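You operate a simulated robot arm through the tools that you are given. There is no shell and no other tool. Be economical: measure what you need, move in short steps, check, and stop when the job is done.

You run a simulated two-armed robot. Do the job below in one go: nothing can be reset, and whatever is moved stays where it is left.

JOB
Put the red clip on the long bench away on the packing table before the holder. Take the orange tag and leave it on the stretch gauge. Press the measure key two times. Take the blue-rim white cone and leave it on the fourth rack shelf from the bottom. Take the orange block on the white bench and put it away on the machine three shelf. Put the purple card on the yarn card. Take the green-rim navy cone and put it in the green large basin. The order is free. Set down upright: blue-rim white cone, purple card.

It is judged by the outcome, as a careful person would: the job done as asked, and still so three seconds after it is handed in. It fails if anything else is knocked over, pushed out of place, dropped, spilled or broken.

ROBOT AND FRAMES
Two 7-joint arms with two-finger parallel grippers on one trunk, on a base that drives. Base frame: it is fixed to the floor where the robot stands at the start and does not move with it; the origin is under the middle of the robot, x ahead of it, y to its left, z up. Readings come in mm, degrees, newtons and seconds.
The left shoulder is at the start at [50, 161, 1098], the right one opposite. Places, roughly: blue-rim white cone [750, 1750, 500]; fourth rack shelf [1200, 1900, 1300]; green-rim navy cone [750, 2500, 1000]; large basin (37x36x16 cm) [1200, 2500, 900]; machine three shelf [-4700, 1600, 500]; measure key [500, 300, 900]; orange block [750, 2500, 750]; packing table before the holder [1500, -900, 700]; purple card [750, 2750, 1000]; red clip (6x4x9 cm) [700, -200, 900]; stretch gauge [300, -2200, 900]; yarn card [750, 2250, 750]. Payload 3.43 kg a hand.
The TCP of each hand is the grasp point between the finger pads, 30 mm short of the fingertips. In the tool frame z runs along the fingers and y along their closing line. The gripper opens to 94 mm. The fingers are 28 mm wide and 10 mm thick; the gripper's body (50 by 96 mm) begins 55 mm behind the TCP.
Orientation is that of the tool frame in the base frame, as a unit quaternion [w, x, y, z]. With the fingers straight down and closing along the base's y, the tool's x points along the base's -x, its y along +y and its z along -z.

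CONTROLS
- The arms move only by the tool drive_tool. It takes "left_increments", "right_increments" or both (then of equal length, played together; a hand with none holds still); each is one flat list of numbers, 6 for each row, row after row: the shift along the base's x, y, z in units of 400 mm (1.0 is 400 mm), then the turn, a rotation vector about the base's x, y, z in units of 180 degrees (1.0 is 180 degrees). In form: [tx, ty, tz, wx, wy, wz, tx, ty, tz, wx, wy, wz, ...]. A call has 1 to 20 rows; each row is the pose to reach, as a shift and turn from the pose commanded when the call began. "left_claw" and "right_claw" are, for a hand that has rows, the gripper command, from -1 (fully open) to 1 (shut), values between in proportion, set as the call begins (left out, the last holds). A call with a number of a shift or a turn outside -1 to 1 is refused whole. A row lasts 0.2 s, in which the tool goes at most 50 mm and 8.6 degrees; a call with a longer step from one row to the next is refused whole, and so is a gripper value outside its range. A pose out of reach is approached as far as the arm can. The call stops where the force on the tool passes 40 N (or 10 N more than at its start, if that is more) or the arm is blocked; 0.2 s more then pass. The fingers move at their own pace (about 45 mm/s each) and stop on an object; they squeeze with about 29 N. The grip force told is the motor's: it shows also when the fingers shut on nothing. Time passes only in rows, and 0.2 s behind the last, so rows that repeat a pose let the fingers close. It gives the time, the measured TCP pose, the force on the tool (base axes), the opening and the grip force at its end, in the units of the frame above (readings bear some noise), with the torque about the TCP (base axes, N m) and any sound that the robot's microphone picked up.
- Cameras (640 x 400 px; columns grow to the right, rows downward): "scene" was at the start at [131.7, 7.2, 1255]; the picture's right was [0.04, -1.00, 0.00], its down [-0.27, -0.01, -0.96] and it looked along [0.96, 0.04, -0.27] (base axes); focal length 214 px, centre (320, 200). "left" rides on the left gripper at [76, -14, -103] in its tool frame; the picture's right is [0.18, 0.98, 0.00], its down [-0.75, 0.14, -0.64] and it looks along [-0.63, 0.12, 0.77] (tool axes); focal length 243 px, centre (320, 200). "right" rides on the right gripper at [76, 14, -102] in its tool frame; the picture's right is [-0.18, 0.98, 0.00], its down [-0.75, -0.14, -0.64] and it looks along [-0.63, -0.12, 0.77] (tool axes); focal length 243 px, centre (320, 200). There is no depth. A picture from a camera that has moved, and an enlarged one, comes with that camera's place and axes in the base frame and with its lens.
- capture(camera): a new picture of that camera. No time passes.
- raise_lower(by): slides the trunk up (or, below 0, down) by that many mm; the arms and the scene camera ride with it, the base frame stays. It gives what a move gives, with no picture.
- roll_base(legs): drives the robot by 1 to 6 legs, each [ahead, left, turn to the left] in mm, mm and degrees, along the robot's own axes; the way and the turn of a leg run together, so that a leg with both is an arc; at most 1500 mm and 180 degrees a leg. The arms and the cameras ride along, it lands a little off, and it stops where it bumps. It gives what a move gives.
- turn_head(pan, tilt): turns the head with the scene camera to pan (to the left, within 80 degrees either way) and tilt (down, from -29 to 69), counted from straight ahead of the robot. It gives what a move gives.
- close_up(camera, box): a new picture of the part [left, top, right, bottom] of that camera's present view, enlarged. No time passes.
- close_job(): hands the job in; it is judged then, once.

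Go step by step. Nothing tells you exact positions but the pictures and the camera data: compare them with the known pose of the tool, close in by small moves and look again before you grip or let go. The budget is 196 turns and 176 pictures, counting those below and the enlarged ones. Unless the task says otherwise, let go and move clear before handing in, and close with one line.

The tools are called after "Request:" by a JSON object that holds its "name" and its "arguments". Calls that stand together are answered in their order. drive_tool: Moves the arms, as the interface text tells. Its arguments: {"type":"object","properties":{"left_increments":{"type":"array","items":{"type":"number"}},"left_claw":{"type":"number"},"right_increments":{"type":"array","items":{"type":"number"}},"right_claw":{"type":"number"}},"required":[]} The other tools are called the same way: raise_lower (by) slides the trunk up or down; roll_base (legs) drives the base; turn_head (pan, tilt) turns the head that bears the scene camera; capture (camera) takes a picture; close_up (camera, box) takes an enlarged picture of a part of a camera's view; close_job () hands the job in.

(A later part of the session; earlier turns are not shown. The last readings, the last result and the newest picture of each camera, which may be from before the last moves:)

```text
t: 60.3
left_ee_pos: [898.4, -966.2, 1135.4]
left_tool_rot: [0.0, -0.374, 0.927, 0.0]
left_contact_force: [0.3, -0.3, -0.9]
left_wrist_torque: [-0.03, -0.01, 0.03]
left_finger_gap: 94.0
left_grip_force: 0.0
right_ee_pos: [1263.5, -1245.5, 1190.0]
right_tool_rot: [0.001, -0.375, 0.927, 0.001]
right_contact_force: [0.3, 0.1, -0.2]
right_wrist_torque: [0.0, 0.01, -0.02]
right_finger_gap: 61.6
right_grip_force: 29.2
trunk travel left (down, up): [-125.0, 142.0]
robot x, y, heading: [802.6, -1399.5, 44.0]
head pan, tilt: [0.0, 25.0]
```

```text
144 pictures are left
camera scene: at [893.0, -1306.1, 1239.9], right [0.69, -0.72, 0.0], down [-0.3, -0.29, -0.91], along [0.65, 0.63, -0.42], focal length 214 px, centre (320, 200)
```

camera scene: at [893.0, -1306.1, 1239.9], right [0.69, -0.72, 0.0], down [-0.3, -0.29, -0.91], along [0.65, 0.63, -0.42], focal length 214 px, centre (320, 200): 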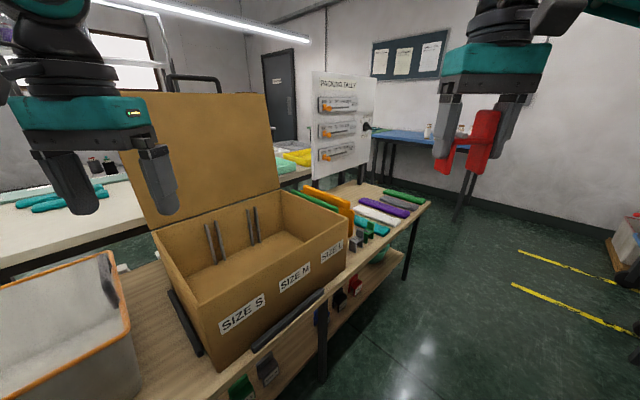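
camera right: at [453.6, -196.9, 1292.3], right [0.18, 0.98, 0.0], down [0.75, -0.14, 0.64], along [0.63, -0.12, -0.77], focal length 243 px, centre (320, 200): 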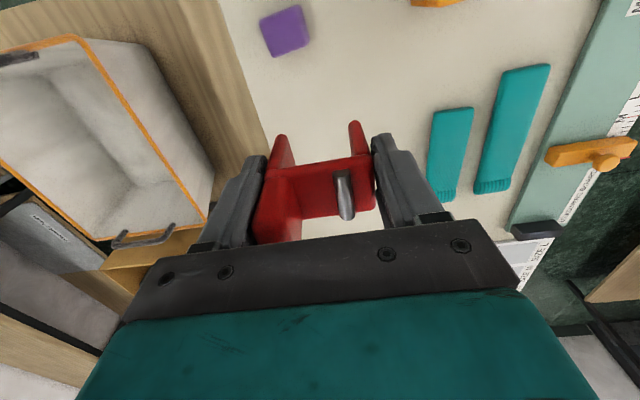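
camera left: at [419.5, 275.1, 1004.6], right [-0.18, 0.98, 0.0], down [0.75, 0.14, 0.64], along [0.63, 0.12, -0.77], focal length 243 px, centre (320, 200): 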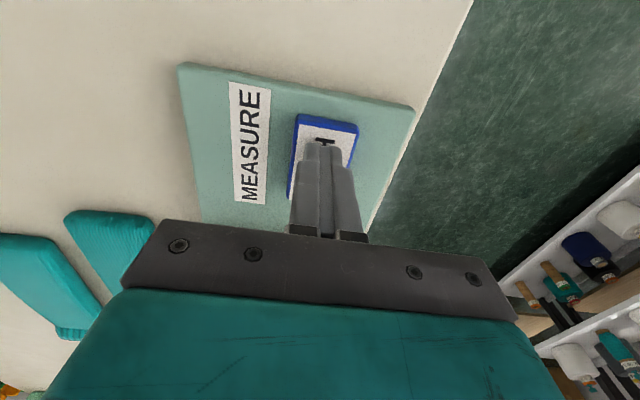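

I see the far end of the packing table with a clip area and a tally board. Enlarging.

Request:
{"name": "close_up", "arguments": {"camera": "scene", "box": [290, 170, 450, 270]}}

Request:
{"name": "close_up", "arguments": {"camera": "scene", "box": [220, 240, 400, 400]}}

Request:
{"name": "close_up", "arguments": {"camera": "scene", "box": [300, 70, 400, 180]}}

```text
4.00 times, centred on (370, 220) of scene
camera zoom: at [893.0, -1306.1, 1239.9], right [0.69, -0.72, 0.0], down [-0.3, -0.29, -0.91], along [0.65, 0.63, -0.42], focal length 858 px, centre (120, 120)
```

zoom: 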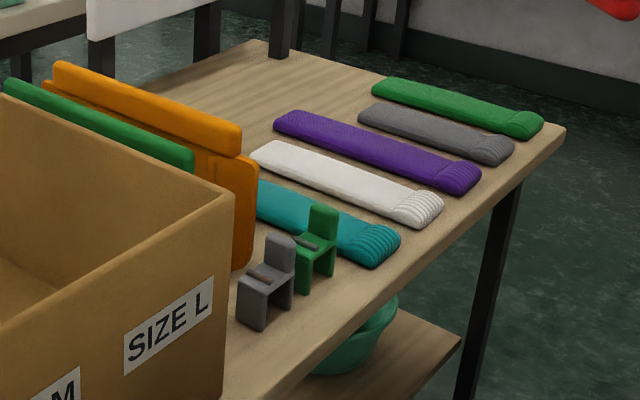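

```text
2.50 times, centred on (310, 320) of scene
camera zoom: at [893.0, -1306.1, 1239.9], right [0.69, -0.72, 0.0], down [-0.3, -0.29, -0.91], along [0.65, 0.63, -0.42], focal length 536 px, centre (345, -100)
```

zoom: 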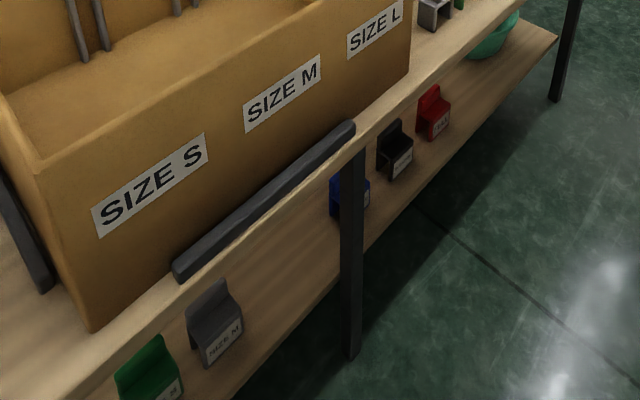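

```text
3.64 times, centred on (350, 125) of scene
camera zoom: at [893.0, -1306.1, 1239.9], right [0.69, -0.72, 0.0], down [-0.3, -0.29, -0.91], along [0.65, 0.63, -0.42], focal length 780 px, centre (211, 473)
```

zoom: 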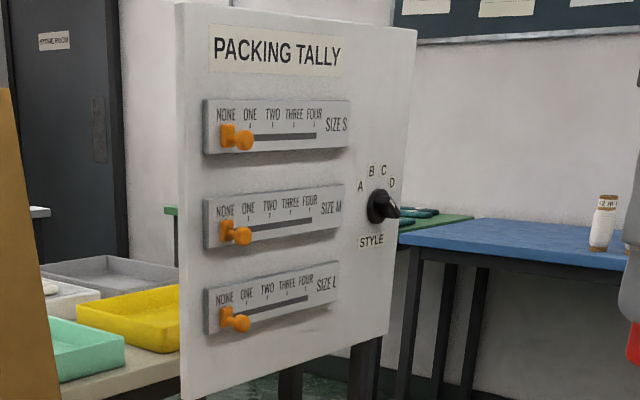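

The coloured "SIZE" pieces on the lower shelf show that the orange "SIZE L" piece on the long bench is likely the orange tag. The clip spot is at the table's far end beside the grey and green clips, in front of the board holder; driving there.

Request:
{"name": "roll_base", "arguments": {"legs": [[0, 0, 46], [0, -660, 0]]}}

Request:
{"name": "turn_head", "arguments": {"pan": 0, "tilt": 45}}

Request:
{"name": "capture", "arguments": {"camera": "scene"}}

```text
t: 66.0
left_ee_pos: [1206.2, -1028.2, 1136.1]
left_tool_rot: [0.0, -0.704, 0.71, 0.001]
left_contact_force: [0.1, 0.0, -0.7]
left_wrist_torque: [0.01, 0.03, -0.01]
left_finger_gap: 93.9
left_grip_force: 0.0
right_ee_pos: [1659.3, -965.0, 1188.5]
right_tool_rot: [0.001, -0.704, 0.71, 0.002]
right_contact_force: [1.0, -0.4, -0.8]
right_wrist_torque: [0.0, 0.02, 0.0]
right_finger_gap: 61.6
right_grip_force: 28.8
trunk travel left (down, up): [-125.0, 142.0]
robot x, y, heading: [1442.2, -1400.7, 89.4]
head pan, tilt: [0.0, 25.0]
```

```text
t: 66.8
left_ee_pos: [1206.3, -1028.2, 1134.6]
left_tool_rot: [0.0, -0.704, 0.71, -0.001]
left_contact_force: [-0.5, -0.4, -0.2]
left_wrist_torque: [0.03, -0.01, -0.02]
left_finger_gap: 94.0
left_grip_force: 0.0
right_ee_pos: [1658.2, -963.8, 1189.5]
right_tool_rot: [0.0, -0.704, 0.71, 0.001]
right_contact_force: [0.2, -0.2, -0.7]
right_wrist_torque: [0.0, 0.0, 0.02]
right_finger_gap: 61.5
right_grip_force: 28.9
trunk travel left (down, up): [-125.0, 142.0]
robot x, y, heading: [1443.6, -1401.7, 89.1]
head pan, tilt: [0.0, 45.0]
```

```text
140 pictures are left
camera scene: at [1444.5, -1279.2, 1209.4], right [1.0, -0.01, 0.0], down [-0.01, -0.71, -0.71], along [0.01, 0.71, -0.71], focal length 214 px, centre (320, 200)
```

scene: 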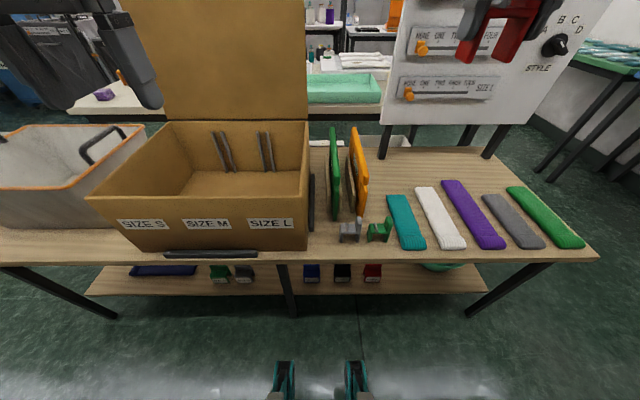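

Request:
{"name": "close_up", "arguments": {"camera": "scene", "box": [300, 120, 460, 270]}}

Request:
{"name": "capture", "arguments": {"camera": "right"}}

```text
2.67 times, centred on (380, 195) of scene
camera zoom: at [1444.5, -1279.2, 1209.4], right [1.0, -0.01, 0.0], down [-0.01, -0.71, -0.71], along [0.01, 0.71, -0.71], focal length 572 px, centre (160, 213)
```

zoom: 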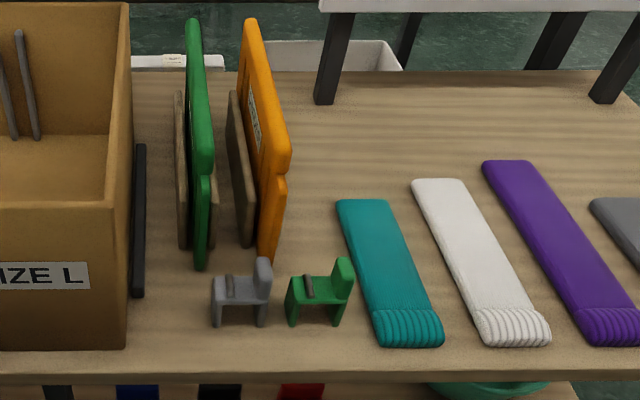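

```text
138 pictures are left
camera right: at [1645.5, -1041.7, 1292.2], right [-0.98, 0.19, 0.0], down [0.15, 0.75, 0.64], along [0.12, 0.63, -0.77], focal length 243 px, centre (320, 200)
```

right: 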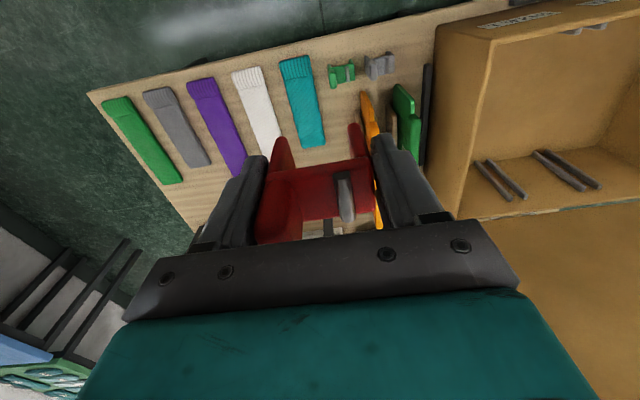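

The grey and green clips stand at x≈1540 and 1620, y≈-905. The free slot left of the grey one is at x≈1465, between it and the box. I'll turn the clip 90° so the fingers close along y and move above that slot.

Request:
{"name": "drive_tool", "arguments": {"right_increments": [-0.043, 0.006, -0.02, 0, 0, 0.0455, -0.086, 0.012, -0.04, 0, 0, 0.091, -0.13, 0.018, -0.06, 0, 0, 0.136, -0.173, 0.024, -0.08, 0, 0, 0.182, -0.216, 0.03, -0.1, 0, 0, 0.227, -0.26, 0.036, -0.12, 0, 0, 0.273, -0.303, 0.042, -0.15, 0, 0, 0.318, -0.346, 0.05, -0.18, 0, 0, 0.364, -0.39, 0.06, -0.21, 0, 0, 0.409, -0.432, 0.07, -0.24, 0, 0, 0.455, -0.475, 0.085, -0.27, 0, 0, 0.5, -0.475, 0.085, -0.27, 0, 0, 0.5]}}

Request:
{"name": "capture", "arguments": {"camera": "right"}}

Request:
{"name": "capture", "arguments": {"camera": "scene"}}

```text
t: 69.4
left_ee_pos: [1205.2, -1027.1, 1134.4]
left_tool_rot: [0.001, -0.704, 0.71, 0.0]
left_contact_force: [0.6, 0.0, 0.1]
left_wrist_torque: [-0.01, 0.03, -0.02]
left_finger_gap: 94.0
left_grip_force: 0.0
right_ee_pos: [1448.8, -1068.7, 1067.4]
right_tool_rot: [0.0, 1.0, -0.005, -0.001]
right_contact_force: [0.2, -0.8, -0.3]
right_wrist_torque: [-0.02, 0.02, -0.01]
right_finger_gap: 61.3
right_grip_force: 29.2
right hand out of reach, approached as far as the arm can: row 8, 9, 10, 11, 12
trunk travel left (down, up): [-125.0, 142.0]
robot x, y, heading: [1446.3, -1407.1, 89.5]
head pan, tilt: [0.0, 45.0]
```

```text
137 pictures are left
camera right: at [1526.3, -1084.6, 1169.5], right [-0.19, -0.98, 0.0], down [-0.75, 0.15, 0.64], along [-0.63, 0.12, -0.77], focal length 243 px, centre (320, 200)
```

right: 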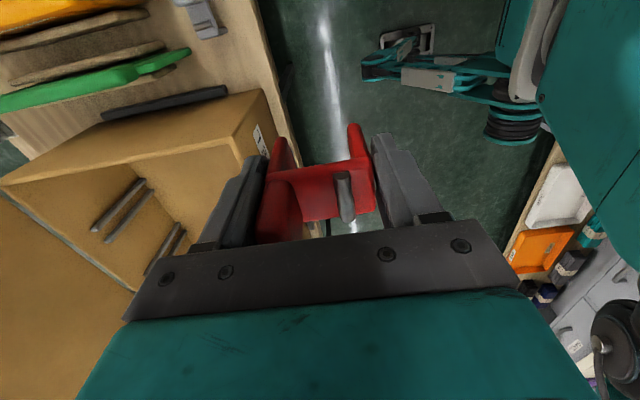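

```text
136 pictures are left
camera scene: at [1444.5, -1279.1, 1209.3], right [1.0, -0.01, 0.0], down [-0.01, -0.71, -0.71], along [0.01, 0.71, -0.71], focal length 214 px, centre (320, 200)
```

scene: 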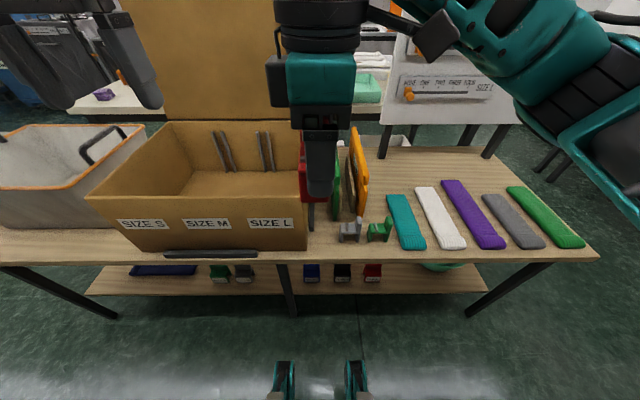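

That orientation was out of reach here. I'll shift the base left and ahead so the slot lies more in front of the right arm.

Request:
{"name": "roll_base", "arguments": {"legs": [[95, 130, 0]]}}

Request:
{"name": "drive_tool", "arguments": {"right_increments": [0.05, 0.0, 0, 0, 0, 0, 0.1, 0.0, 0, 0, 0, 0, 0.18, 0.0, 0, 0, 0, 0, 0.28, 0.0, 0, 0, 0, 0, 0.37, 0.02, 0, 0, 0, 0, 0.37, 0.06, -0.06, 0, 0, 0, 0.37, 0.1, -0.12, 0, 0, 0, 0.37, 0.1, -0.18, 0, 0, 0, 0.37, 0.1, -0.18, 0, 0, 0]}}

Request:
{"name": "capture", "arguments": {"camera": "right"}}

Request:
{"name": "capture", "arguments": {"camera": "scene"}}

```text
t: 70.9
left_ee_pos: [1075.3, -932.4, 1135.8]
left_tool_rot: [0.0, -0.703, 0.711, -0.001]
left_contact_force: [-0.5, -0.1, 0.4]
left_wrist_torque: [-0.04, -0.04, 0.01]
left_finger_gap: 93.9
left_grip_force: 0.0
right_ee_pos: [1319.5, -972.6, 1066.7]
right_tool_rot: [0.001, 1.0, -0.006, 0.0]
right_contact_force: [-0.5, 0.0, -0.9]
right_wrist_torque: [-0.03, 0.01, 0.02]
right_finger_gap: 61.4
right_grip_force: 29.2
trunk travel left (down, up): [-125.0, 142.0]
robot x, y, heading: [1315.6, -1309.9, 89.1]
head pan, tilt: [0.0, 45.0]
```

```text
t: 72.9
left_ee_pos: [1075.5, -933.4, 1134.9]
left_tool_rot: [0.001, -0.704, 0.711, 0.001]
left_contact_force: [-0.8, 0.9, 0.0]
left_wrist_torque: [0.0, -0.01, -0.01]
left_finger_gap: 93.9
left_grip_force: 0.0
right_ee_pos: [1422.9, -1008.0, 1011.7]
right_tool_rot: [0.0, 1.0, -0.007, -0.001]
right_contact_force: [0.0, 0.1, -0.1]
right_wrist_torque: [-0.02, 0.01, 0.03]
right_finger_gap: 61.5
right_grip_force: 29.6
right hand out of reach, approached as far as the arm can: row 2, 3, 4, 5, 6, 7, 8, 9
trunk travel left (down, up): [-125.0, 142.0]
robot x, y, heading: [1312.2, -1307.7, 89.4]
head pan, tilt: [0.0, 45.0]
```

```text
135 pictures are left
camera right: at [1501.5, -1023.9, 1114.9], right [-0.2, -0.98, 0.0], down [-0.75, 0.15, 0.64], along [-0.63, 0.13, -0.77], focal length 243 px, centre (320, 200)
```

right: 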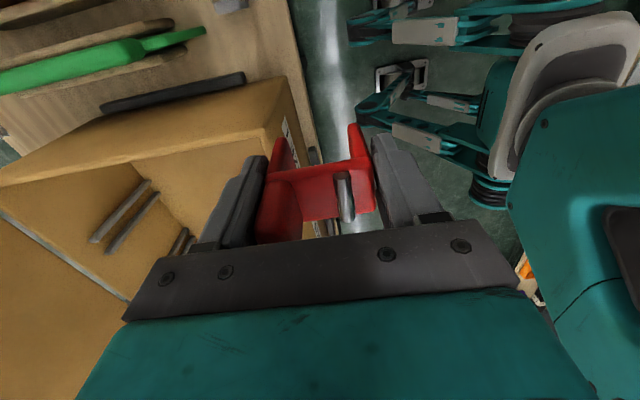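

```text
134 pictures are left
camera scene: at [1314.4, -1184.0, 1209.3], right [1.0, -0.01, 0.0], down [-0.01, -0.71, -0.71], along [0.01, 0.71, -0.71], focal length 214 px, centre (320, 200)
```

scene: 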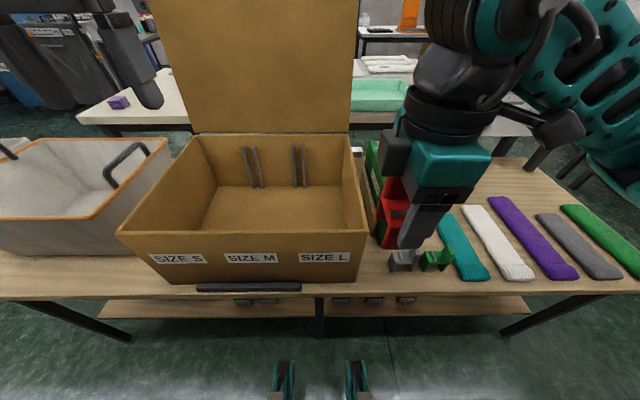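

Wrist limits restrict the reach at this yaw, so I'll lift, then bring the base closer to put the slot about 300 mm ahead.

Request:
{"name": "drive_tool", "arguments": {"right_increments": [0, -0.03, 0.1, 0, 0, 0, 0, -0.06, 0.2, 0, 0, 0, 0, -0.1, 0.28, 0, 0, 0]}}

Request:
{"name": "roll_base", "arguments": {"legs": [[80, -95, 0]]}}

Request:
{"name": "drive_tool", "arguments": {"right_increments": [0, 0, 0, 0, 0, 0, 0, 0, 0, 0, 0, 0]}}

```text
t: 73.7
left_ee_pos: [1075.4, -933.3, 1134.5]
left_tool_rot: [0.001, -0.703, 0.711, 0.001]
left_contact_force: [-0.3, -0.2, 0.8]
left_wrist_torque: [0.0, 0.02, 0.0]
left_finger_gap: 93.9
left_grip_force: 0.1
right_ee_pos: [1422.4, -1047.9, 1125.9]
right_tool_rot: [0.0, 1.0, -0.006, -0.001]
right_contact_force: [0.5, 0.0, -0.1]
right_wrist_torque: [-0.01, -0.03, 0.01]
right_finger_gap: 61.4
right_grip_force: 28.9
trunk travel left (down, up): [-125.0, 142.0]
robot x, y, heading: [1312.7, -1307.5, 89.5]
head pan, tilt: [0.0, 45.0]
```

```text
t: 74.9
left_ee_pos: [1173.7, -869.7, 1135.4]
left_tool_rot: [-0.001, -0.704, 0.71, 0.0]
left_contact_force: [-0.2, 0.3, 0.0]
left_wrist_torque: [-0.02, 0.05, -0.01]
left_finger_gap: 93.8
left_grip_force: 0.1
right_ee_pos: [1520.4, -983.6, 1125.3]
right_tool_rot: [0.001, 1.0, -0.006, -0.001]
right_contact_force: [0.2, 0.0, -1.4]
right_wrist_torque: [0.02, -0.01, 0.0]
right_finger_gap: 61.4
right_grip_force: 29.2
trunk travel left (down, up): [-125.0, 142.0]
robot x, y, heading: [1411.5, -1246.7, 89.4]
head pan, tilt: [0.0, 45.0]
```

```text
t: 75.5
left_ee_pos: [1173.7, -868.7, 1135.8]
left_tool_rot: [-0.001, -0.703, 0.711, 0.0]
left_contact_force: [-0.7, -0.4, -0.7]
left_wrist_torque: [0.0, 0.01, 0.0]
left_finger_gap: 94.2
left_grip_force: 0.1
right_ee_pos: [1519.0, -985.1, 1126.7]
right_tool_rot: [0.0, 1.0, -0.006, -0.001]
right_contact_force: [0.4, -0.2, -0.1]
right_wrist_torque: [-0.02, -0.01, 0.01]
right_finger_gap: 61.3
right_grip_force: 29.4
trunk travel left (down, up): [-125.0, 142.0]
robot x, y, heading: [1412.1, -1246.1, 89.5]
head pan, tilt: [0.0, 45.0]
```

Request:
{"name": "drive_tool", "arguments": {"right_increments": [-0.065, 0.03, -0.04, 0, 0, 0, -0.1275, 0.06, -0.08, 0, 0, 0, -0.1275, 0.1, -0.16, 0, 0, 0, -0.1275, 0.1325, -0.24, 0, 0, 0, -0.1275, 0.1325, -0.3, 0, 0, 0, -0.1275, 0.1325, -0.3, 0, 0, 0]}}

Request:
{"name": "capture", "arguments": {"camera": "right"}}

Request:
{"name": "capture", "arguments": {"camera": "scene"}}

```text
t: 76.9
left_ee_pos: [1172.7, -867.9, 1136.4]
left_tool_rot: [0.0, -0.703, 0.711, 0.0]
left_contact_force: [0.3, 0.0, 0.4]
left_wrist_torque: [0.02, 0.01, 0.02]
left_finger_gap: 94.2
left_grip_force: 0.1
right_ee_pos: [1469.9, -931.0, 1005.0]
right_tool_rot: [0.0, 1.0, -0.006, -0.001]
right_contact_force: [-0.5, -0.2, -0.9]
right_wrist_torque: [0.0, 0.02, 0.01]
right_finger_gap: 61.2
right_grip_force: 28.7
trunk travel left (down, up): [-125.0, 142.0]
robot x, y, heading: [1413.5, -1244.9, 89.2]
head pan, tilt: [0.0, 45.0]
```

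```text
133 pictures are left
camera right: at [1546.2, -947.5, 1108.5], right [-0.2, -0.98, 0.0], down [-0.75, 0.15, 0.64], along [-0.63, 0.13, -0.77], focal length 243 px, centre (320, 200)
```

right: 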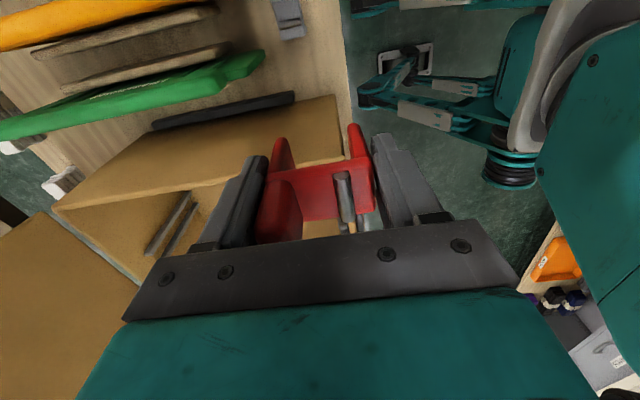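

```text
132 pictures are left
camera scene: at [1411.2, -1120.1, 1209.4], right [1.0, -0.01, 0.0], down [-0.01, -0.71, -0.71], along [0.01, 0.71, -0.71], focal length 214 px, centre (320, 200)
```

scene: 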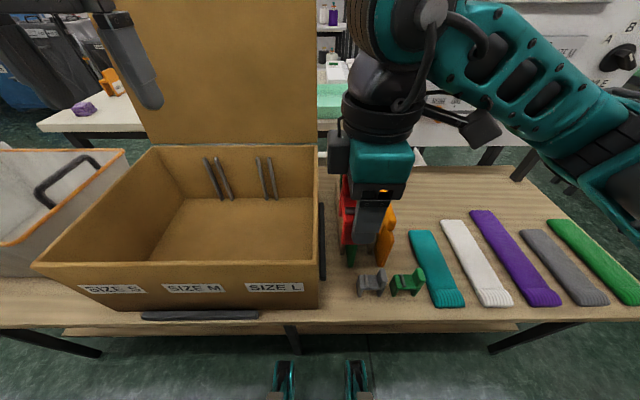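

Request:
{"name": "close_up", "arguments": {"camera": "scene", "box": [280, 80, 460, 320]}}

```text
1.67 times, centred on (370, 200) of scene
camera zoom: at [1411.2, -1120.1, 1209.4], right [1.0, -0.01, 0.0], down [-0.01, -0.71, -0.71], along [0.01, 0.71, -0.71], focal length 358 px, centre (237, 200)
```

zoom: 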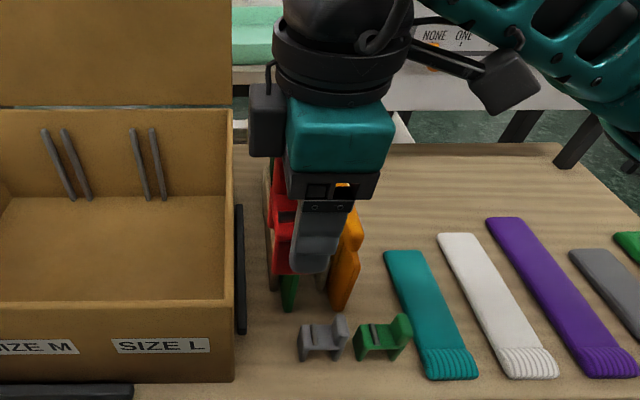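

The slot is between the box wall (x≈1410) and the grey clip (x≈1503). Staying at x=1470 and descending part way.

Request:
{"name": "drive_tool", "arguments": {"right_increments": [0, 0, -0.1, 0, 0, 0, 0, 0, -0.2, 0, 0, 0, 0, 0, -0.3, 0, 0, 0, 0, 0, -0.4, 0, 0, 0, 0, 0, -0.48, 0, 0, 0, 0, 0, -0.54, 0, 0, 0, 0, 0, -0.6, 0, 0, 0, 0, 0, -0.6, 0, 0, 0]}}

Request:
{"name": "capture", "arguments": {"camera": "right"}}

Request:
{"name": "close_up", "arguments": {"camera": "scene", "box": [280, 150, 460, 330]}}

```text
t: 78.7
left_ee_pos: [1172.2, -868.9, 1134.5]
left_tool_rot: [0.001, -0.703, 0.711, 0.0]
left_contact_force: [1.2, 0.2, 0.3]
left_wrist_torque: [0.01, -0.05, 0.0]
left_finger_gap: 94.0
left_grip_force: 0.0
right_ee_pos: [1467.8, -931.6, 765.9]
right_tool_rot: [-0.001, 1.0, -0.005, -0.001]
right_contact_force: [0.4, -0.3, -0.3]
right_wrist_torque: [-0.01, -0.01, -0.01]
right_finger_gap: 61.4
right_grip_force: 29.4
right hand out of reach, approached as far as the arm can: row 2
trunk travel left (down, up): [-125.0, 142.0]
robot x, y, heading: [1412.3, -1243.1, 89.1]
head pan, tilt: [0.0, 45.0]
```

```text
130 pictures are left
camera right: at [1546.1, -946.8, 869.7], right [-0.2, -0.98, 0.0], down [-0.75, 0.15, 0.64], along [-0.63, 0.13, -0.77], focal length 243 px, centre (320, 200)
```

right: 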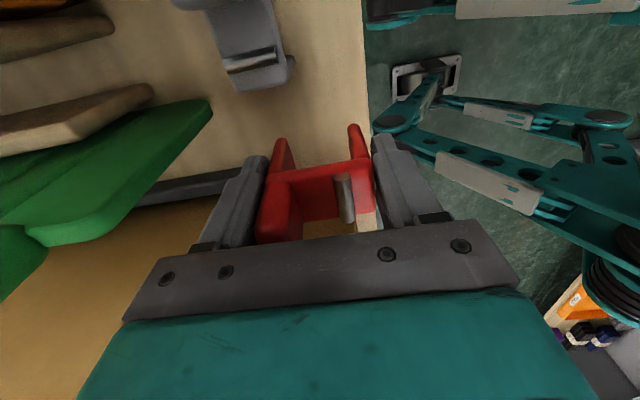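

```text
2.22 times, centred on (370, 240) of scene
camera zoom: at [1411.1, -1120.1, 1209.4], right [1.0, -0.01, 0.0], down [-0.01, -0.71, -0.71], along [0.01, 0.71, -0.71], focal length 477 px, centre (209, 111)
```

zoom: 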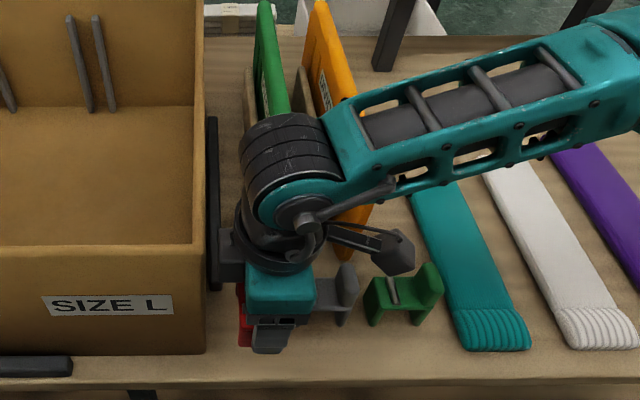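

Clear on both sides. Shifting 6 mm inward and lowering to contact.

Request:
{"name": "drive_tool", "arguments": {"right_increments": [0, 0.015, -0.05, 0, 0, 0, 0, 0.015, -0.1, 0, 0, 0, 0, 0.015, -0.11, 0, 0, 0, 0, 0.015, -0.12, 0, 0, 0, 0, 0.015, -0.13, 0, 0, 0, 0, 0.015, -0.14, 0, 0, 0, 0, 0.015, -0.15, 0, 0, 0, 0, 0.015, -0.16, 0, 0, 0]}}

Request:
{"name": "capture", "arguments": {"camera": "right"}}

```text
t: 80.5
left_ee_pos: [1172.2, -870.1, 1136.5]
left_tool_rot: [0.001, -0.703, 0.711, 0.001]
left_contact_force: [0.5, -0.3, 0.7]
left_wrist_torque: [-0.01, 0.0, 0.01]
left_finger_gap: 94.0
left_grip_force: 0.1
right_ee_pos: [1468.0, -924.0, 702.8]
right_tool_rot: [-0.002, 1.0, -0.006, -0.002]
right_contact_force: [-1.6, 6.3, 19.7]
right_wrist_torque: [-0.26, 0.14, -0.08]
right_finger_gap: 61.7
right_grip_force: 29.3
trunk travel left (down, up): [-125.0, 142.0]
robot x, y, heading: [1411.7, -1244.5, 89.3]
head pan, tilt: [0.0, 45.0]
```

```text
128 pictures are left
camera right: at [1546.2, -940.9, 805.9], right [-0.2, -0.98, 0.0], down [-0.75, 0.15, 0.65], along [-0.63, 0.13, -0.76], focal length 243 px, centre (320, 200)
```

right: 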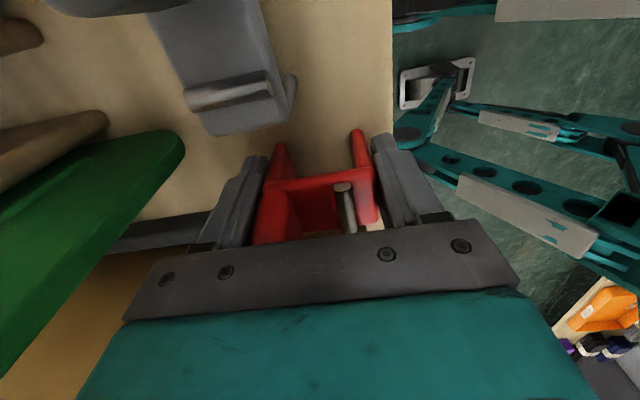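

In contact with the table. Opening the fingers a little and lifting straight up.

Request:
{"name": "drive_tool", "arguments": {"right_increments": [0, 0, 0.004, 0, 0, 0, 0, 0, 0.004, 0, 0, 0, 0, 0, 0.004, 0, 0, 0], "right_claw": -0.62}}

Request:
{"name": "drive_tool", "arguments": {"right_increments": [0, 0, 0.03, 0, 0, 0, 0, 0, 0.08, 0, 0, 0, 0, 0, 0.15, 0, 0, 0, 0, 0, 0.25, 0, 0, 0, 0, 0, 0.36, 0, 0, 0, 0, 0, 0.48, 0, 0, 0, 0, 0, 0.6, 0, 0, 0, 0, 0, 0.72, 0, 0, 0, 0, 0, 0.84, 0, 0, 0, 0, -0.05, 0.95, 0, 0, 0]}}

Request:
{"name": "close_up", "arguments": {"camera": "scene", "box": [280, 150, 460, 330]}}

```text
t: 81.3
left_ee_pos: [1172.5, -868.8, 1136.5]
left_tool_rot: [0.001, -0.703, 0.711, 0.0]
left_contact_force: [0.3, -0.7, 0.2]
left_wrist_torque: [0.01, 0.03, -0.01]
left_finger_gap: 94.2
left_grip_force: 0.0
right_ee_pos: [1468.4, -925.6, 703.5]
right_tool_rot: [0.0, 1.0, -0.006, 0.0]
right_contact_force: [-0.2, 0.9, -0.1]
right_wrist_torque: [-0.01, 0.02, 0.02]
right_finger_gap: 76.2
right_grip_force: 0.1
trunk travel left (down, up): [-125.0, 142.0]
robot x, y, heading: [1410.6, -1242.3, 89.5]
head pan, tilt: [0.0, 45.0]
```

```text
t: 83.5
left_ee_pos: [1173.1, -869.0, 1137.3]
left_tool_rot: [0.0, -0.704, 0.71, 0.0]
left_contact_force: [1.2, -0.7, 0.0]
left_wrist_torque: [0.0, 0.02, 0.02]
left_finger_gap: 93.8
left_grip_force: 0.1
right_ee_pos: [1468.7, -943.6, 1084.5]
right_tool_rot: [0.0, 1.0, -0.007, 0.0]
right_contact_force: [-0.1, -0.3, 0.9]
right_wrist_torque: [0.0, 0.01, 0.0]
right_finger_gap: 76.0
right_grip_force: 0.0
right hand out of reach, approached as far as the arm can: row 5, 6, 7
trunk travel left (down, up): [-125.0, 142.0]
robot x, y, heading: [1411.9, -1243.3, 89.3]
head pan, tilt: [0.0, 45.0]
```

```text
2.22 times, centred on (370, 240) of scene
camera zoom: at [1410.9, -1120.6, 1209.4], right [1.0, -0.01, 0.0], down [-0.01, -0.71, -0.71], along [0.01, 0.71, -0.71], focal length 477 px, centre (209, 111)
```

zoom: 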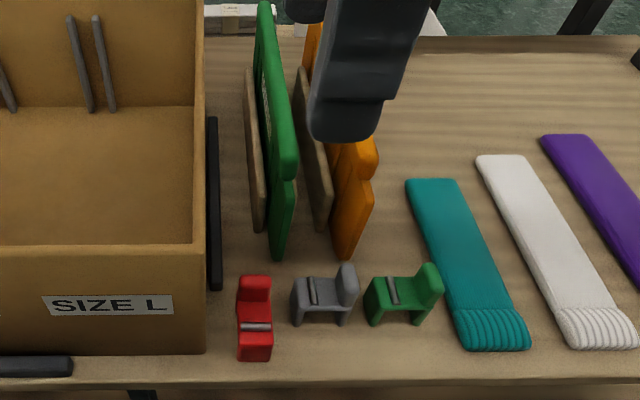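

The red clip stands neatly beside the others. Backing off and straightening the right hand.

Request:
{"name": "roll_base", "arguments": {"legs": [[-160, 0, 0]]}}

Request:
{"name": "drive_tool", "arguments": {"right_increments": [0.03, -0.0, 0.02, 0, 0, -0.0455, 0.06, -0.0, 0.04, 0, 0, -0.091, 0.09, -0.0, 0.06, 0, 0, -0.136, 0.12, -0.0, 0.08, 0, 0, -0.182, 0.15, 0, 0.1, 0, 0, -0.227, 0.18, 0, 0.12, 0, 0, -0.273, 0.2, 0, 0.14, 0, 0, -0.318, 0.22, 0, 0.16, 0, 0, -0.364, 0.24, 0, 0.18, 0, 0, -0.409, 0.26, 0, 0.2, 0, 0, -0.455, 0.28, 0, 0.22, 0, 0, -0.5, 0.28, 0, 0.22, 0, 0, -0.5], "right_claw": -1}}

Request:
{"name": "roll_base", "arguments": {"legs": [[0, 0, 90], [1450, 0, 0]]}}

Request:
{"name": "turn_head", "arguments": {"pan": 0, "tilt": 20}}

Request:
{"name": "capture", "arguments": {"camera": "scene"}}

```text
t: 84.9
left_ee_pos: [1171.5, -1026.4, 1135.5]
left_tool_rot: [0.001, -0.703, 0.711, 0.0]
left_contact_force: [0.0, -0.6, 0.1]
left_wrist_torque: [0.01, 0.02, 0.01]
left_finger_gap: 94.1
left_grip_force: 0.1
right_ee_pos: [1467.4, -1102.3, 1084.2]
right_tool_rot: [0.0, 1.0, -0.007, -0.001]
right_contact_force: [-0.4, 0.4, 0.3]
right_wrist_torque: [0.0, 0.02, -0.02]
right_finger_gap: 76.0
right_grip_force: 0.1
trunk travel left (down, up): [-125.0, 142.0]
robot x, y, heading: [1412.8, -1401.8, 89.2]
head pan, tilt: [0.0, 45.0]
```

```text
t: 87.5
left_ee_pos: [1170.5, -1027.1, 1134.9]
left_tool_rot: [0.0, -0.703, 0.711, 0.001]
left_contact_force: [-0.3, 1.3, 0.3]
left_wrist_torque: [0.0, -0.01, -0.01]
left_finger_gap: 94.0
left_grip_force: 0.1
right_ee_pos: [1578.8, -1101.5, 1172.2]
right_tool_rot: [0.0, -0.702, 0.712, 0.001]
right_contact_force: [-0.6, -0.6, 0.5]
right_wrist_torque: [0.01, -0.02, -0.05]
right_finger_gap: 93.8
right_grip_force: 0.0
trunk travel left (down, up): [-125.0, 142.0]
robot x, y, heading: [1409.2, -1400.4, 89.6]
head pan, tilt: [0.0, 45.0]
```

```text
t: 98.5
left_ee_pos: [-420.4, -1528.1, 1134.6]
left_tool_rot: [0.0, 0.999, -0.04, 0.0]
left_contact_force: [-0.5, 0.8, 0.2]
left_wrist_torque: [0.01, 0.04, -0.02]
left_finger_gap: 93.8
left_grip_force: 0.0
right_ee_pos: [-318.1, -1127.6, 1172.7]
right_tool_rot: [0.0, 0.999, -0.041, -0.001]
right_contact_force: [-0.5, -0.5, 0.2]
right_wrist_torque: [0.0, -0.01, -0.03]
right_finger_gap: 94.1
right_grip_force: 0.0
trunk travel left (down, up): [-125.0, 142.0]
robot x, y, heading: [-30.7, -1315.7, 175.6]
head pan, tilt: [0.0, 45.0]
```

```text
t: 99.3
left_ee_pos: [-420.3, -1529.5, 1135.3]
left_tool_rot: [0.0, 0.999, -0.039, 0.0]
left_contact_force: [-0.2, 0.7, -0.1]
left_wrist_torque: [0.0, 0.03, 0.02]
left_finger_gap: 94.4
left_grip_force: 0.0
right_ee_pos: [-319.5, -1128.0, 1172.3]
right_tool_rot: [0.0, 0.999, -0.04, -0.001]
right_contact_force: [0.4, 0.0, 0.6]
right_wrist_torque: [0.02, -0.01, 0.04]
right_finger_gap: 94.1
right_grip_force: 0.1
trunk travel left (down, up): [-125.0, 142.0]
robot x, y, heading: [-31.2, -1319.1, 175.5]
head pan, tilt: [0.0, 20.0]
```

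```text
126 pictures are left
camera scene: at [-163.2, -1302.6, 1248.0], right [0.08, 1.0, 0.0], down [0.34, -0.03, -0.94], along [-0.94, 0.07, -0.34], focal length 214 px, centre (320, 200)
```

scene: 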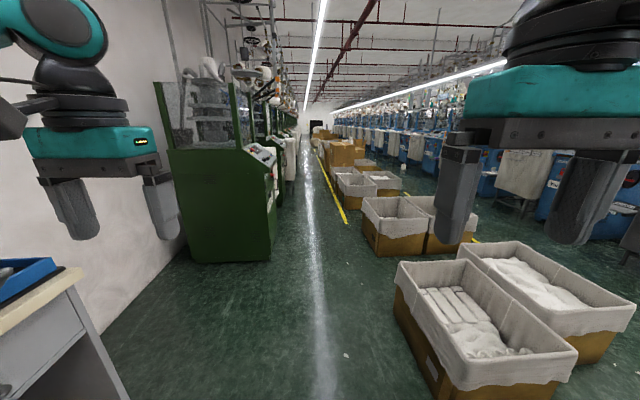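

I see the aisle with bins and the row of blue knitting machines. Heading back through the gap toward the left zone.

Request:
{"name": "roll_base", "arguments": {"legs": [[0, 0, -85.5], [0, 105, 0], [1400, 0, 0]]}}

Request:
{"name": "capture", "arguments": {"camera": "scene"}}

```text
t: 110.6
left_ee_pos: [-434.5, 422.5, 1135.6]
left_tool_rot: [0.001, 0.72, -0.693, 0.0]
left_contact_force: [0.0, 0.1, -0.4]
left_wrist_torque: [0.05, 0.0, 0.01]
left_finger_gap: 94.2
left_grip_force: 0.2
right_ee_pos: [-23.7, 368.6, 1172.2]
right_tool_rot: [-0.001, 0.72, -0.694, -0.001]
right_contact_force: [-0.3, -0.5, 0.7]
right_wrist_torque: [0.01, 0.01, -0.01]
right_finger_gap: 94.0
right_grip_force: 0.1
trunk travel left (down, up): [-125.0, 142.0]
robot x, y, heading: [-177.0, 58.9, 92.4]
head pan, tilt: [0.0, 20.0]
```

```text
125 pictures are left
camera scene: at [-183.9, 196.1, 1248.0], right [1.0, 0.04, 0.0], down [0.01, -0.34, -0.94], along [-0.04, 0.94, -0.34], focal length 214 px, centre (320, 200)
```

scene: 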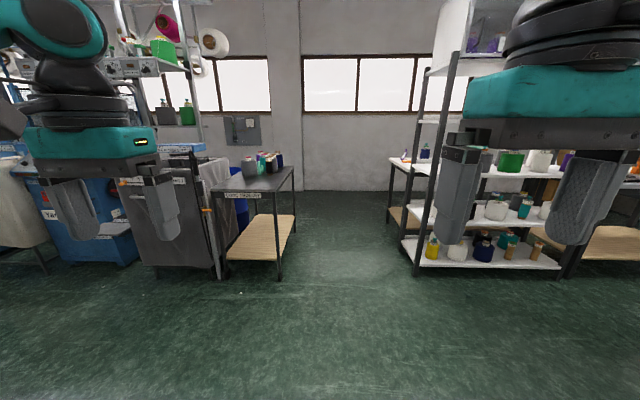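

The rack's left end is near [580, 1700], and the white bench lies behind it. Driving to face the rack.

Request:
{"name": "roll_base", "arguments": {"legs": [[0, 0, -2.4], [850, 0, 0], [0, -830, 0]]}}

Request:
{"name": "capture", "arguments": {"camera": "scene"}}

```text
t: 119.4
left_ee_pos: [402.5, 1272.0, 1134.8]
left_tool_rot: [0.0, -0.701, 0.713, 0.001]
left_contact_force: [0.2, -0.4, 1.0]
left_wrist_torque: [0.03, 0.03, 0.03]
left_finger_gap: 94.1
left_grip_force: 0.1
right_ee_pos: [809.1, 1195.7, 1172.6]
right_tool_rot: [0.0, -0.699, 0.715, 0.0]
right_contact_force: [0.3, -0.9, 0.6]
right_wrist_torque: [0.01, -0.02, -0.02]
right_finger_gap: 94.0
right_grip_force: 0.1
trunk travel left (down, up): [-125.0, 142.0]
robot x, y, heading: [635.2, 899.1, 88.9]
head pan, tilt: [0.0, 20.0]
```

```text
124 pictures are left
camera scene: at [638.3, 1031.7, 1248.0], right [1.0, -0.02, 0.0], down [-0.01, -0.34, -0.94], along [0.02, 0.94, -0.34], focal length 214 px, centre (320, 200)
```

scene: 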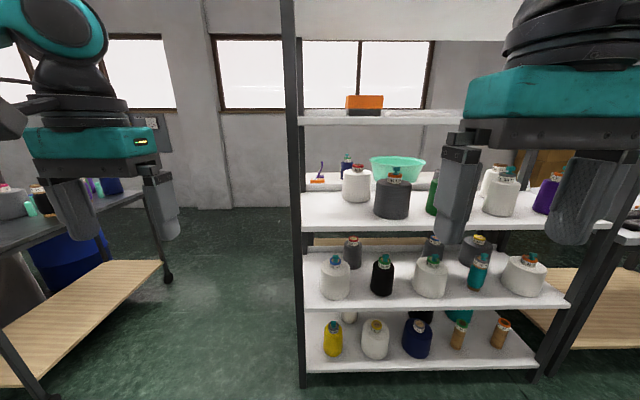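

Request:
{"name": "close_up", "arguments": {"camera": "scene", "box": [295, 215, 475, 375]}}

Request:
{"name": "close_up", "arguments": {"camera": "scene", "box": [290, 80, 470, 225]}}

```text
2.50 times, centred on (385, 295) of scene
camera zoom: at [638.3, 1031.7, 1248.0], right [1.0, -0.02, 0.0], down [-0.01, -0.34, -0.94], along [0.02, 0.94, -0.34], focal length 536 px, centre (158, -38)
```

zoom: 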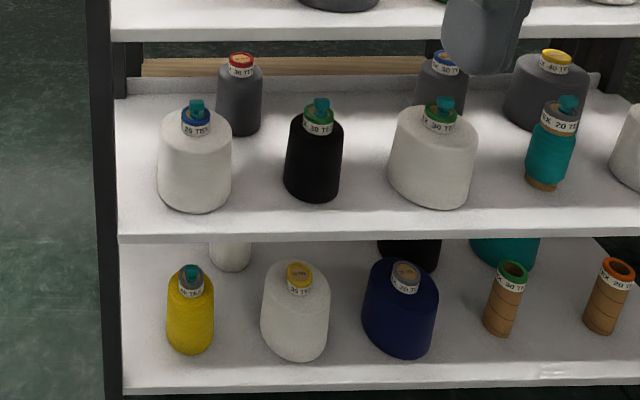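

```text
2.76 times, centred on (380, 152) of scene
camera zoom: at [638.3, 1031.7, 1248.0], right [1.0, -0.02, 0.0], down [-0.01, -0.34, -0.94], along [0.02, 0.94, -0.34], focal length 592 px, centre (154, 331)
```

zoom: 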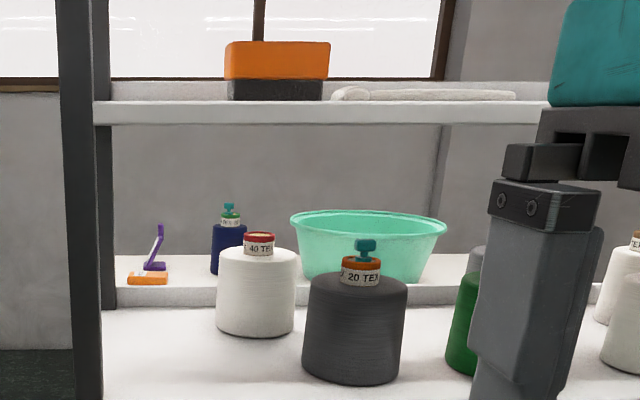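

The blue-rim white cone is the leftmost on shelf 2 and seems too wide for the gripper, so I'd grip its neck. I'll check the upper shelves' spacing.

Request:
{"name": "turn_head", "arguments": {"pan": -15, "tilt": -15}}

Request:
{"name": "capture", "arguments": {"camera": "scene"}}

Request:
{"name": "capture", "arguments": {"camera": "left"}}

```text
t: 120.5
left_ee_pos: [402.1, 1273.4, 1135.1]
left_tool_rot: [0.0, -0.701, 0.713, 0.0]
left_contact_force: [-0.5, 0.0, -1.1]
left_wrist_torque: [0.01, 0.0, 0.04]
left_finger_gap: 94.0
left_grip_force: 0.1
right_ee_pos: [808.3, 1195.1, 1172.7]
right_tool_rot: [0.0, -0.7, 0.714, 0.001]
right_contact_force: [-0.5, 0.3, 1.2]
right_wrist_torque: [-0.01, -0.02, 0.0]
right_finger_gap: 94.1
right_grip_force: 0.0
trunk travel left (down, up): [-125.0, 142.0]
robot x, y, heading: [636.1, 895.2, 88.7]
head pan, tilt: [-15.0, -15.0]
```

```text
121 pictures are left
camera scene: at [658.6, 1016.0, 1302.7], right [0.96, -0.28, 0.0], down [0.07, 0.25, -0.97], along [0.27, 0.93, 0.26], focal length 214 px, centre (320, 200)
```

scene: 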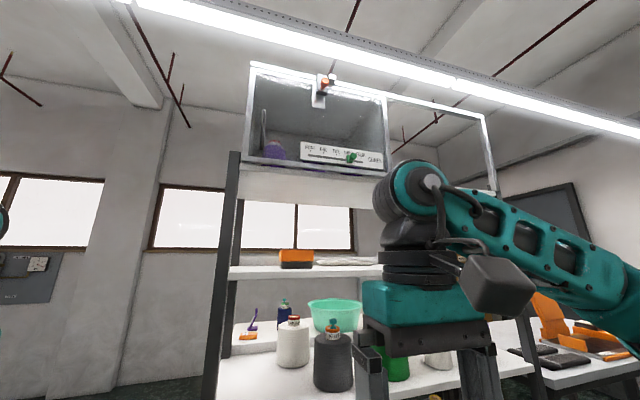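

```text
120 pictures are left
camera left: at [415.3, 1195.6, 1238.2], right [-0.99, -0.17, 0.0], down [-0.13, 0.76, 0.64], along [-0.11, 0.63, -0.77], focal length 243 px, centre (320, 200)
```

left: 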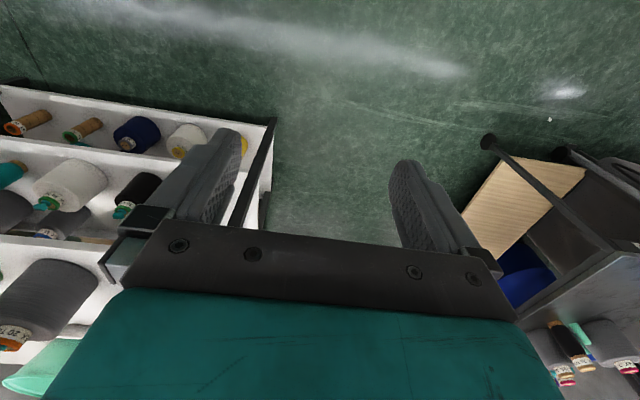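

Shelf spacing is about 355 mm (shelf 4 at z≈1261, shelf 5 ≈1600), so a 45° tilted grip on the neck can work for both. I'll tilt and lower the right hand, then drive closer.

Request:
{"name": "drive_tool", "arguments": {"right_increments": [0, -0.006, -0.093, 0.03, 0, 0, 0, -0.012, -0.186, 0.06, 0, 0, 0, -0.018, -0.279, 0.09, 0, 0, 0, -0.024, -0.372, 0.12, 0, 0, 0, -0.03, -0.465, 0.15, 0, 0, 0, -0.036, -0.558, 0.18, 0, 0, 0, -0.042, -0.651, 0.21, 0, 0, 0, -0.048, -0.744, 0.24, 0, 0, 0, -0.05, -0.8, 0.25, 0, 0, 0, -0.05, -0.8, 0.25, 0, 0]}}

Request:
{"name": "roll_base", "arguments": {"legs": [[400, 70, 0]]}}

Request:
{"name": "turn_head", "arguments": {"pan": 0, "tilt": 45}}

Request:
{"name": "capture", "arguments": {"camera": "scene"}}

Request:
{"name": "capture", "arguments": {"camera": "right"}}

```text
t: 122.7
left_ee_pos: [402.4, 1273.9, 1134.9]
left_tool_rot: [0.0, -0.701, 0.713, 0.0]
left_contact_force: [-0.5, -0.5, -0.6]
left_wrist_torque: [0.01, 0.01, 0.03]
left_finger_gap: 93.9
left_grip_force: 0.1
right_ee_pos: [781.0, 1212.9, 805.8]
right_tool_rot: [0.267, -0.646, 0.66, 0.274]
right_contact_force: [-0.1, -0.4, 0.3]
right_wrist_torque: [0.03, -0.01, 0.01]
right_finger_gap: 94.1
right_grip_force: 0.0
right hand out of reach, approached as far as the arm can: row 4, 5, 6, 7, 8, 9, 10
trunk travel left (down, up): [-125.0, 142.0]
robot x, y, heading: [638.1, 896.3, 88.7]
head pan, tilt: [-15.0, -15.0]
```

```text
t: 125.2
left_ee_pos: [340.6, 1669.9, 1134.9]
left_tool_rot: [0.001, -0.7, 0.714, 0.0]
left_contact_force: [-0.2, 0.3, 0.5]
left_wrist_torque: [0.01, -0.03, 0.01]
left_finger_gap: 94.0
left_grip_force: 0.1
right_ee_pos: [718.9, 1608.9, 808.1]
right_tool_rot: [0.268, -0.645, 0.661, 0.273]
right_contact_force: [-0.3, 0.3, 0.2]
right_wrist_torque: [0.0, 0.02, 0.0]
right_finger_gap: 94.2
right_grip_force: 0.0
trunk travel left (down, up): [-125.0, 142.0]
robot x, y, heading: [574.2, 1287.9, 89.0]
head pan, tilt: [-15.0, -15.0]
```

```text
t: 126.5
left_ee_pos: [341.0, 1669.0, 1135.2]
left_tool_rot: [0.0, -0.7, 0.714, 0.001]
left_contact_force: [0.8, 0.3, -0.9]
left_wrist_torque: [-0.01, 0.0, -0.02]
left_finger_gap: 94.0
left_grip_force: 0.1
right_ee_pos: [719.5, 1608.4, 807.1]
right_tool_rot: [0.269, -0.645, 0.661, 0.273]
right_contact_force: [0.5, -0.5, 0.5]
right_wrist_torque: [0.0, 0.03, 0.02]
right_finger_gap: 94.1
right_grip_force: 0.0
trunk travel left (down, up): [-125.0, 142.0]
robot x, y, heading: [574.0, 1292.8, 88.9]
head pan, tilt: [0.0, 45.0]
```

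```text
119 pictures are left
camera scene: at [576.4, 1415.9, 1209.4], right [1.0, -0.02, 0.0], down [-0.02, -0.71, -0.71], along [0.02, 0.71, -0.71], focal length 214 px, centre (320, 200)
```

scene: 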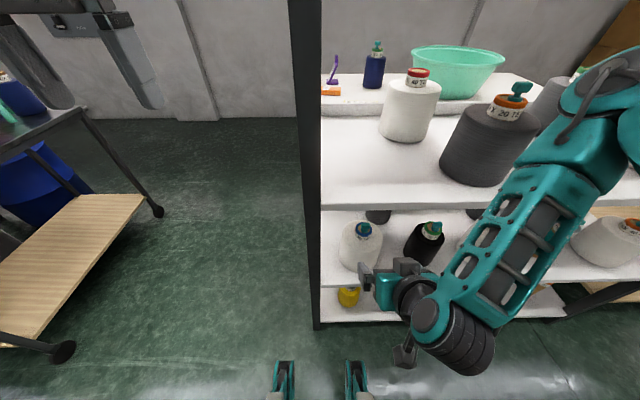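

```text
118 pictures are left
camera right: at [705.0, 1481.2, 826.3], right [-0.98, 0.15, 0.14], down [0.16, 0.07, 0.98], along [0.13, 0.99, -0.1], focal length 243 px, centre (320, 200)
```

right: 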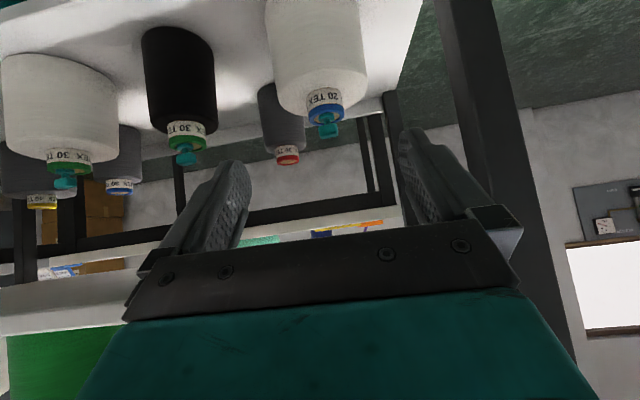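

The cone's blue rim triangulates to [724, 1832, 664], with a neck about 55 mm wide. Moving to a pre-grasp point along the tilted axis.

Request:
{"name": "drive_tool", "arguments": {"right_increments": [0.002, 0.1, -0.03, 0, 0, 0, 0.005, 0.2, -0.07, 0, 0, 0, 0.008, 0.3, -0.12, 0, 0, 0, 0.011, 0.38, -0.165, 0, 0, 0, 0.011, 0.38, -0.165, 0, 0, 0]}}

Request:
{"name": "capture", "arguments": {"camera": "right"}}

Request:
{"name": "close_up", "arguments": {"camera": "scene", "box": [300, 180, 460, 320]}}

```text
t: 127.7
left_ee_pos: [340.2, 1670.4, 1135.9]
left_tool_rot: [0.0, -0.7, 0.714, 0.001]
left_contact_force: [0.3, 0.2, -0.4]
left_wrist_torque: [0.01, 0.01, 0.0]
left_finger_gap: 93.9
left_grip_force: 0.2
right_ee_pos: [723.3, 1759.0, 742.0]
right_tool_rot: [0.268, -0.646, 0.661, 0.273]
right_contact_force: [0.5, 0.1, -0.5]
right_wrist_torque: [-0.03, 0.01, 0.01]
right_finger_gap: 94.0
right_grip_force: 0.0
trunk travel left (down, up): [-125.0, 142.0]
robot x, y, heading: [574.3, 1291.0, 89.1]
head pan, tilt: [0.0, 45.0]
```

```text
117 pictures are left
camera right: at [708.8, 1632.3, 760.2], right [-0.98, 0.15, 0.14], down [0.16, 0.08, 0.98], along [0.13, 0.99, -0.1], focal length 243 px, centre (320, 200)
```

right: 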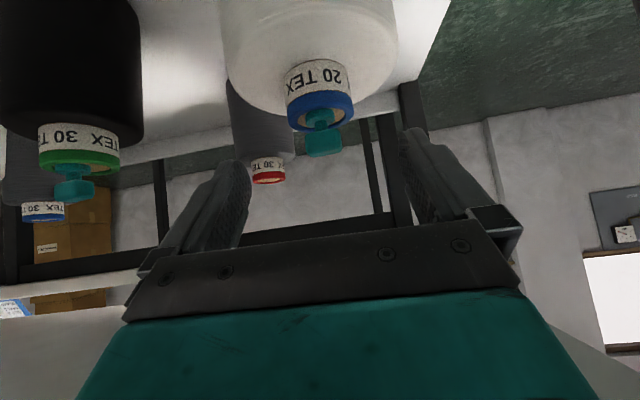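

```text
2.86 times, centred on (380, 250) of scene
camera zoom: at [576.3, 1415.9, 1209.4], right [1.0, -0.02, 0.0], down [-0.02, -0.71, -0.71], along [0.02, 0.71, -0.71], focal length 613 px, centre (149, 57)
```

zoom: 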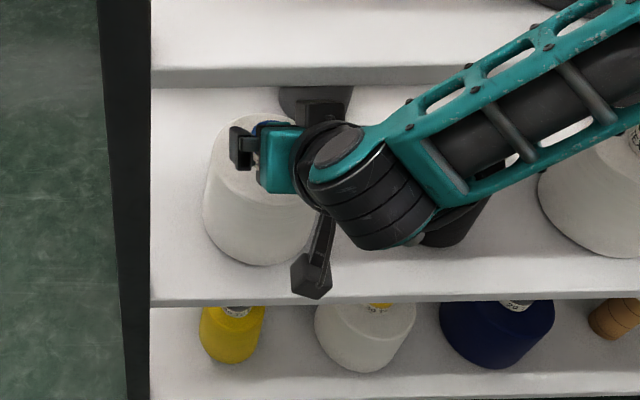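

Request:
{"name": "drive_tool", "arguments": {"right_increments": [0, 0.06, -0.06, 0, 0, 0, 0, 0.11, -0.11, 0, 0, 0, 0, 0.15, -0.15, 0, 0, 0, 0, 0.175, -0.18, 0, 0, 0, 0, 0.175, -0.18, 0, 0, 0]}}

Request:
{"name": "capture", "arguments": {"camera": "right"}}

```text
t: 128.6
left_ee_pos: [340.4, 1666.1, 1136.6]
left_tool_rot: [0.002, -0.699, 0.715, 0.002]
left_contact_force: [-0.1, -0.2, -1.1]
left_wrist_torque: [0.03, 0.02, 0.01]
left_finger_gap: 94.0
left_grip_force: 0.0
right_ee_pos: [723.6, 1821.7, 681.5]
right_tool_rot: [0.275, -0.646, 0.657, 0.276]
right_contact_force: [0.0, -7.5, 23.5]
right_wrist_torque: [-0.01, -1.18, -0.09]
right_finger_gap: 93.8
right_grip_force: 0.0
trunk travel left (down, up): [-125.0, 142.0]
robot x, y, heading: [574.9, 1287.2, 88.5]
head pan, tilt: [0.0, 45.0]
stopped in row 4 (right hand): the force on the tool passed its limit (the readings are from after the stop); the commanded pose is now the measured one
```

```text
115 pictures are left
camera right: at [709.6, 1694.8, 698.4], right [-0.98, 0.14, 0.14], down [0.15, 0.06, 0.99], along [0.13, 0.99, -0.08], focal length 243 px, centre (320, 200)
```

right: 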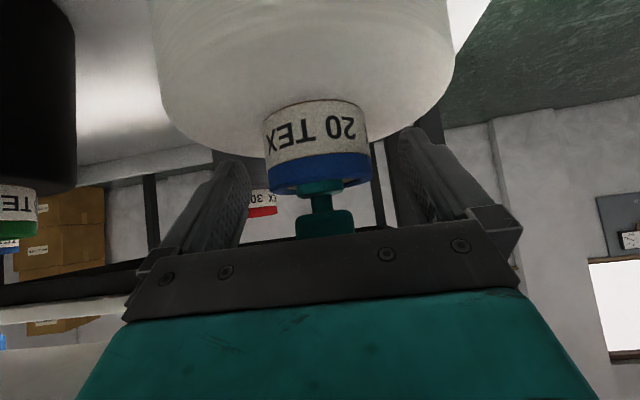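

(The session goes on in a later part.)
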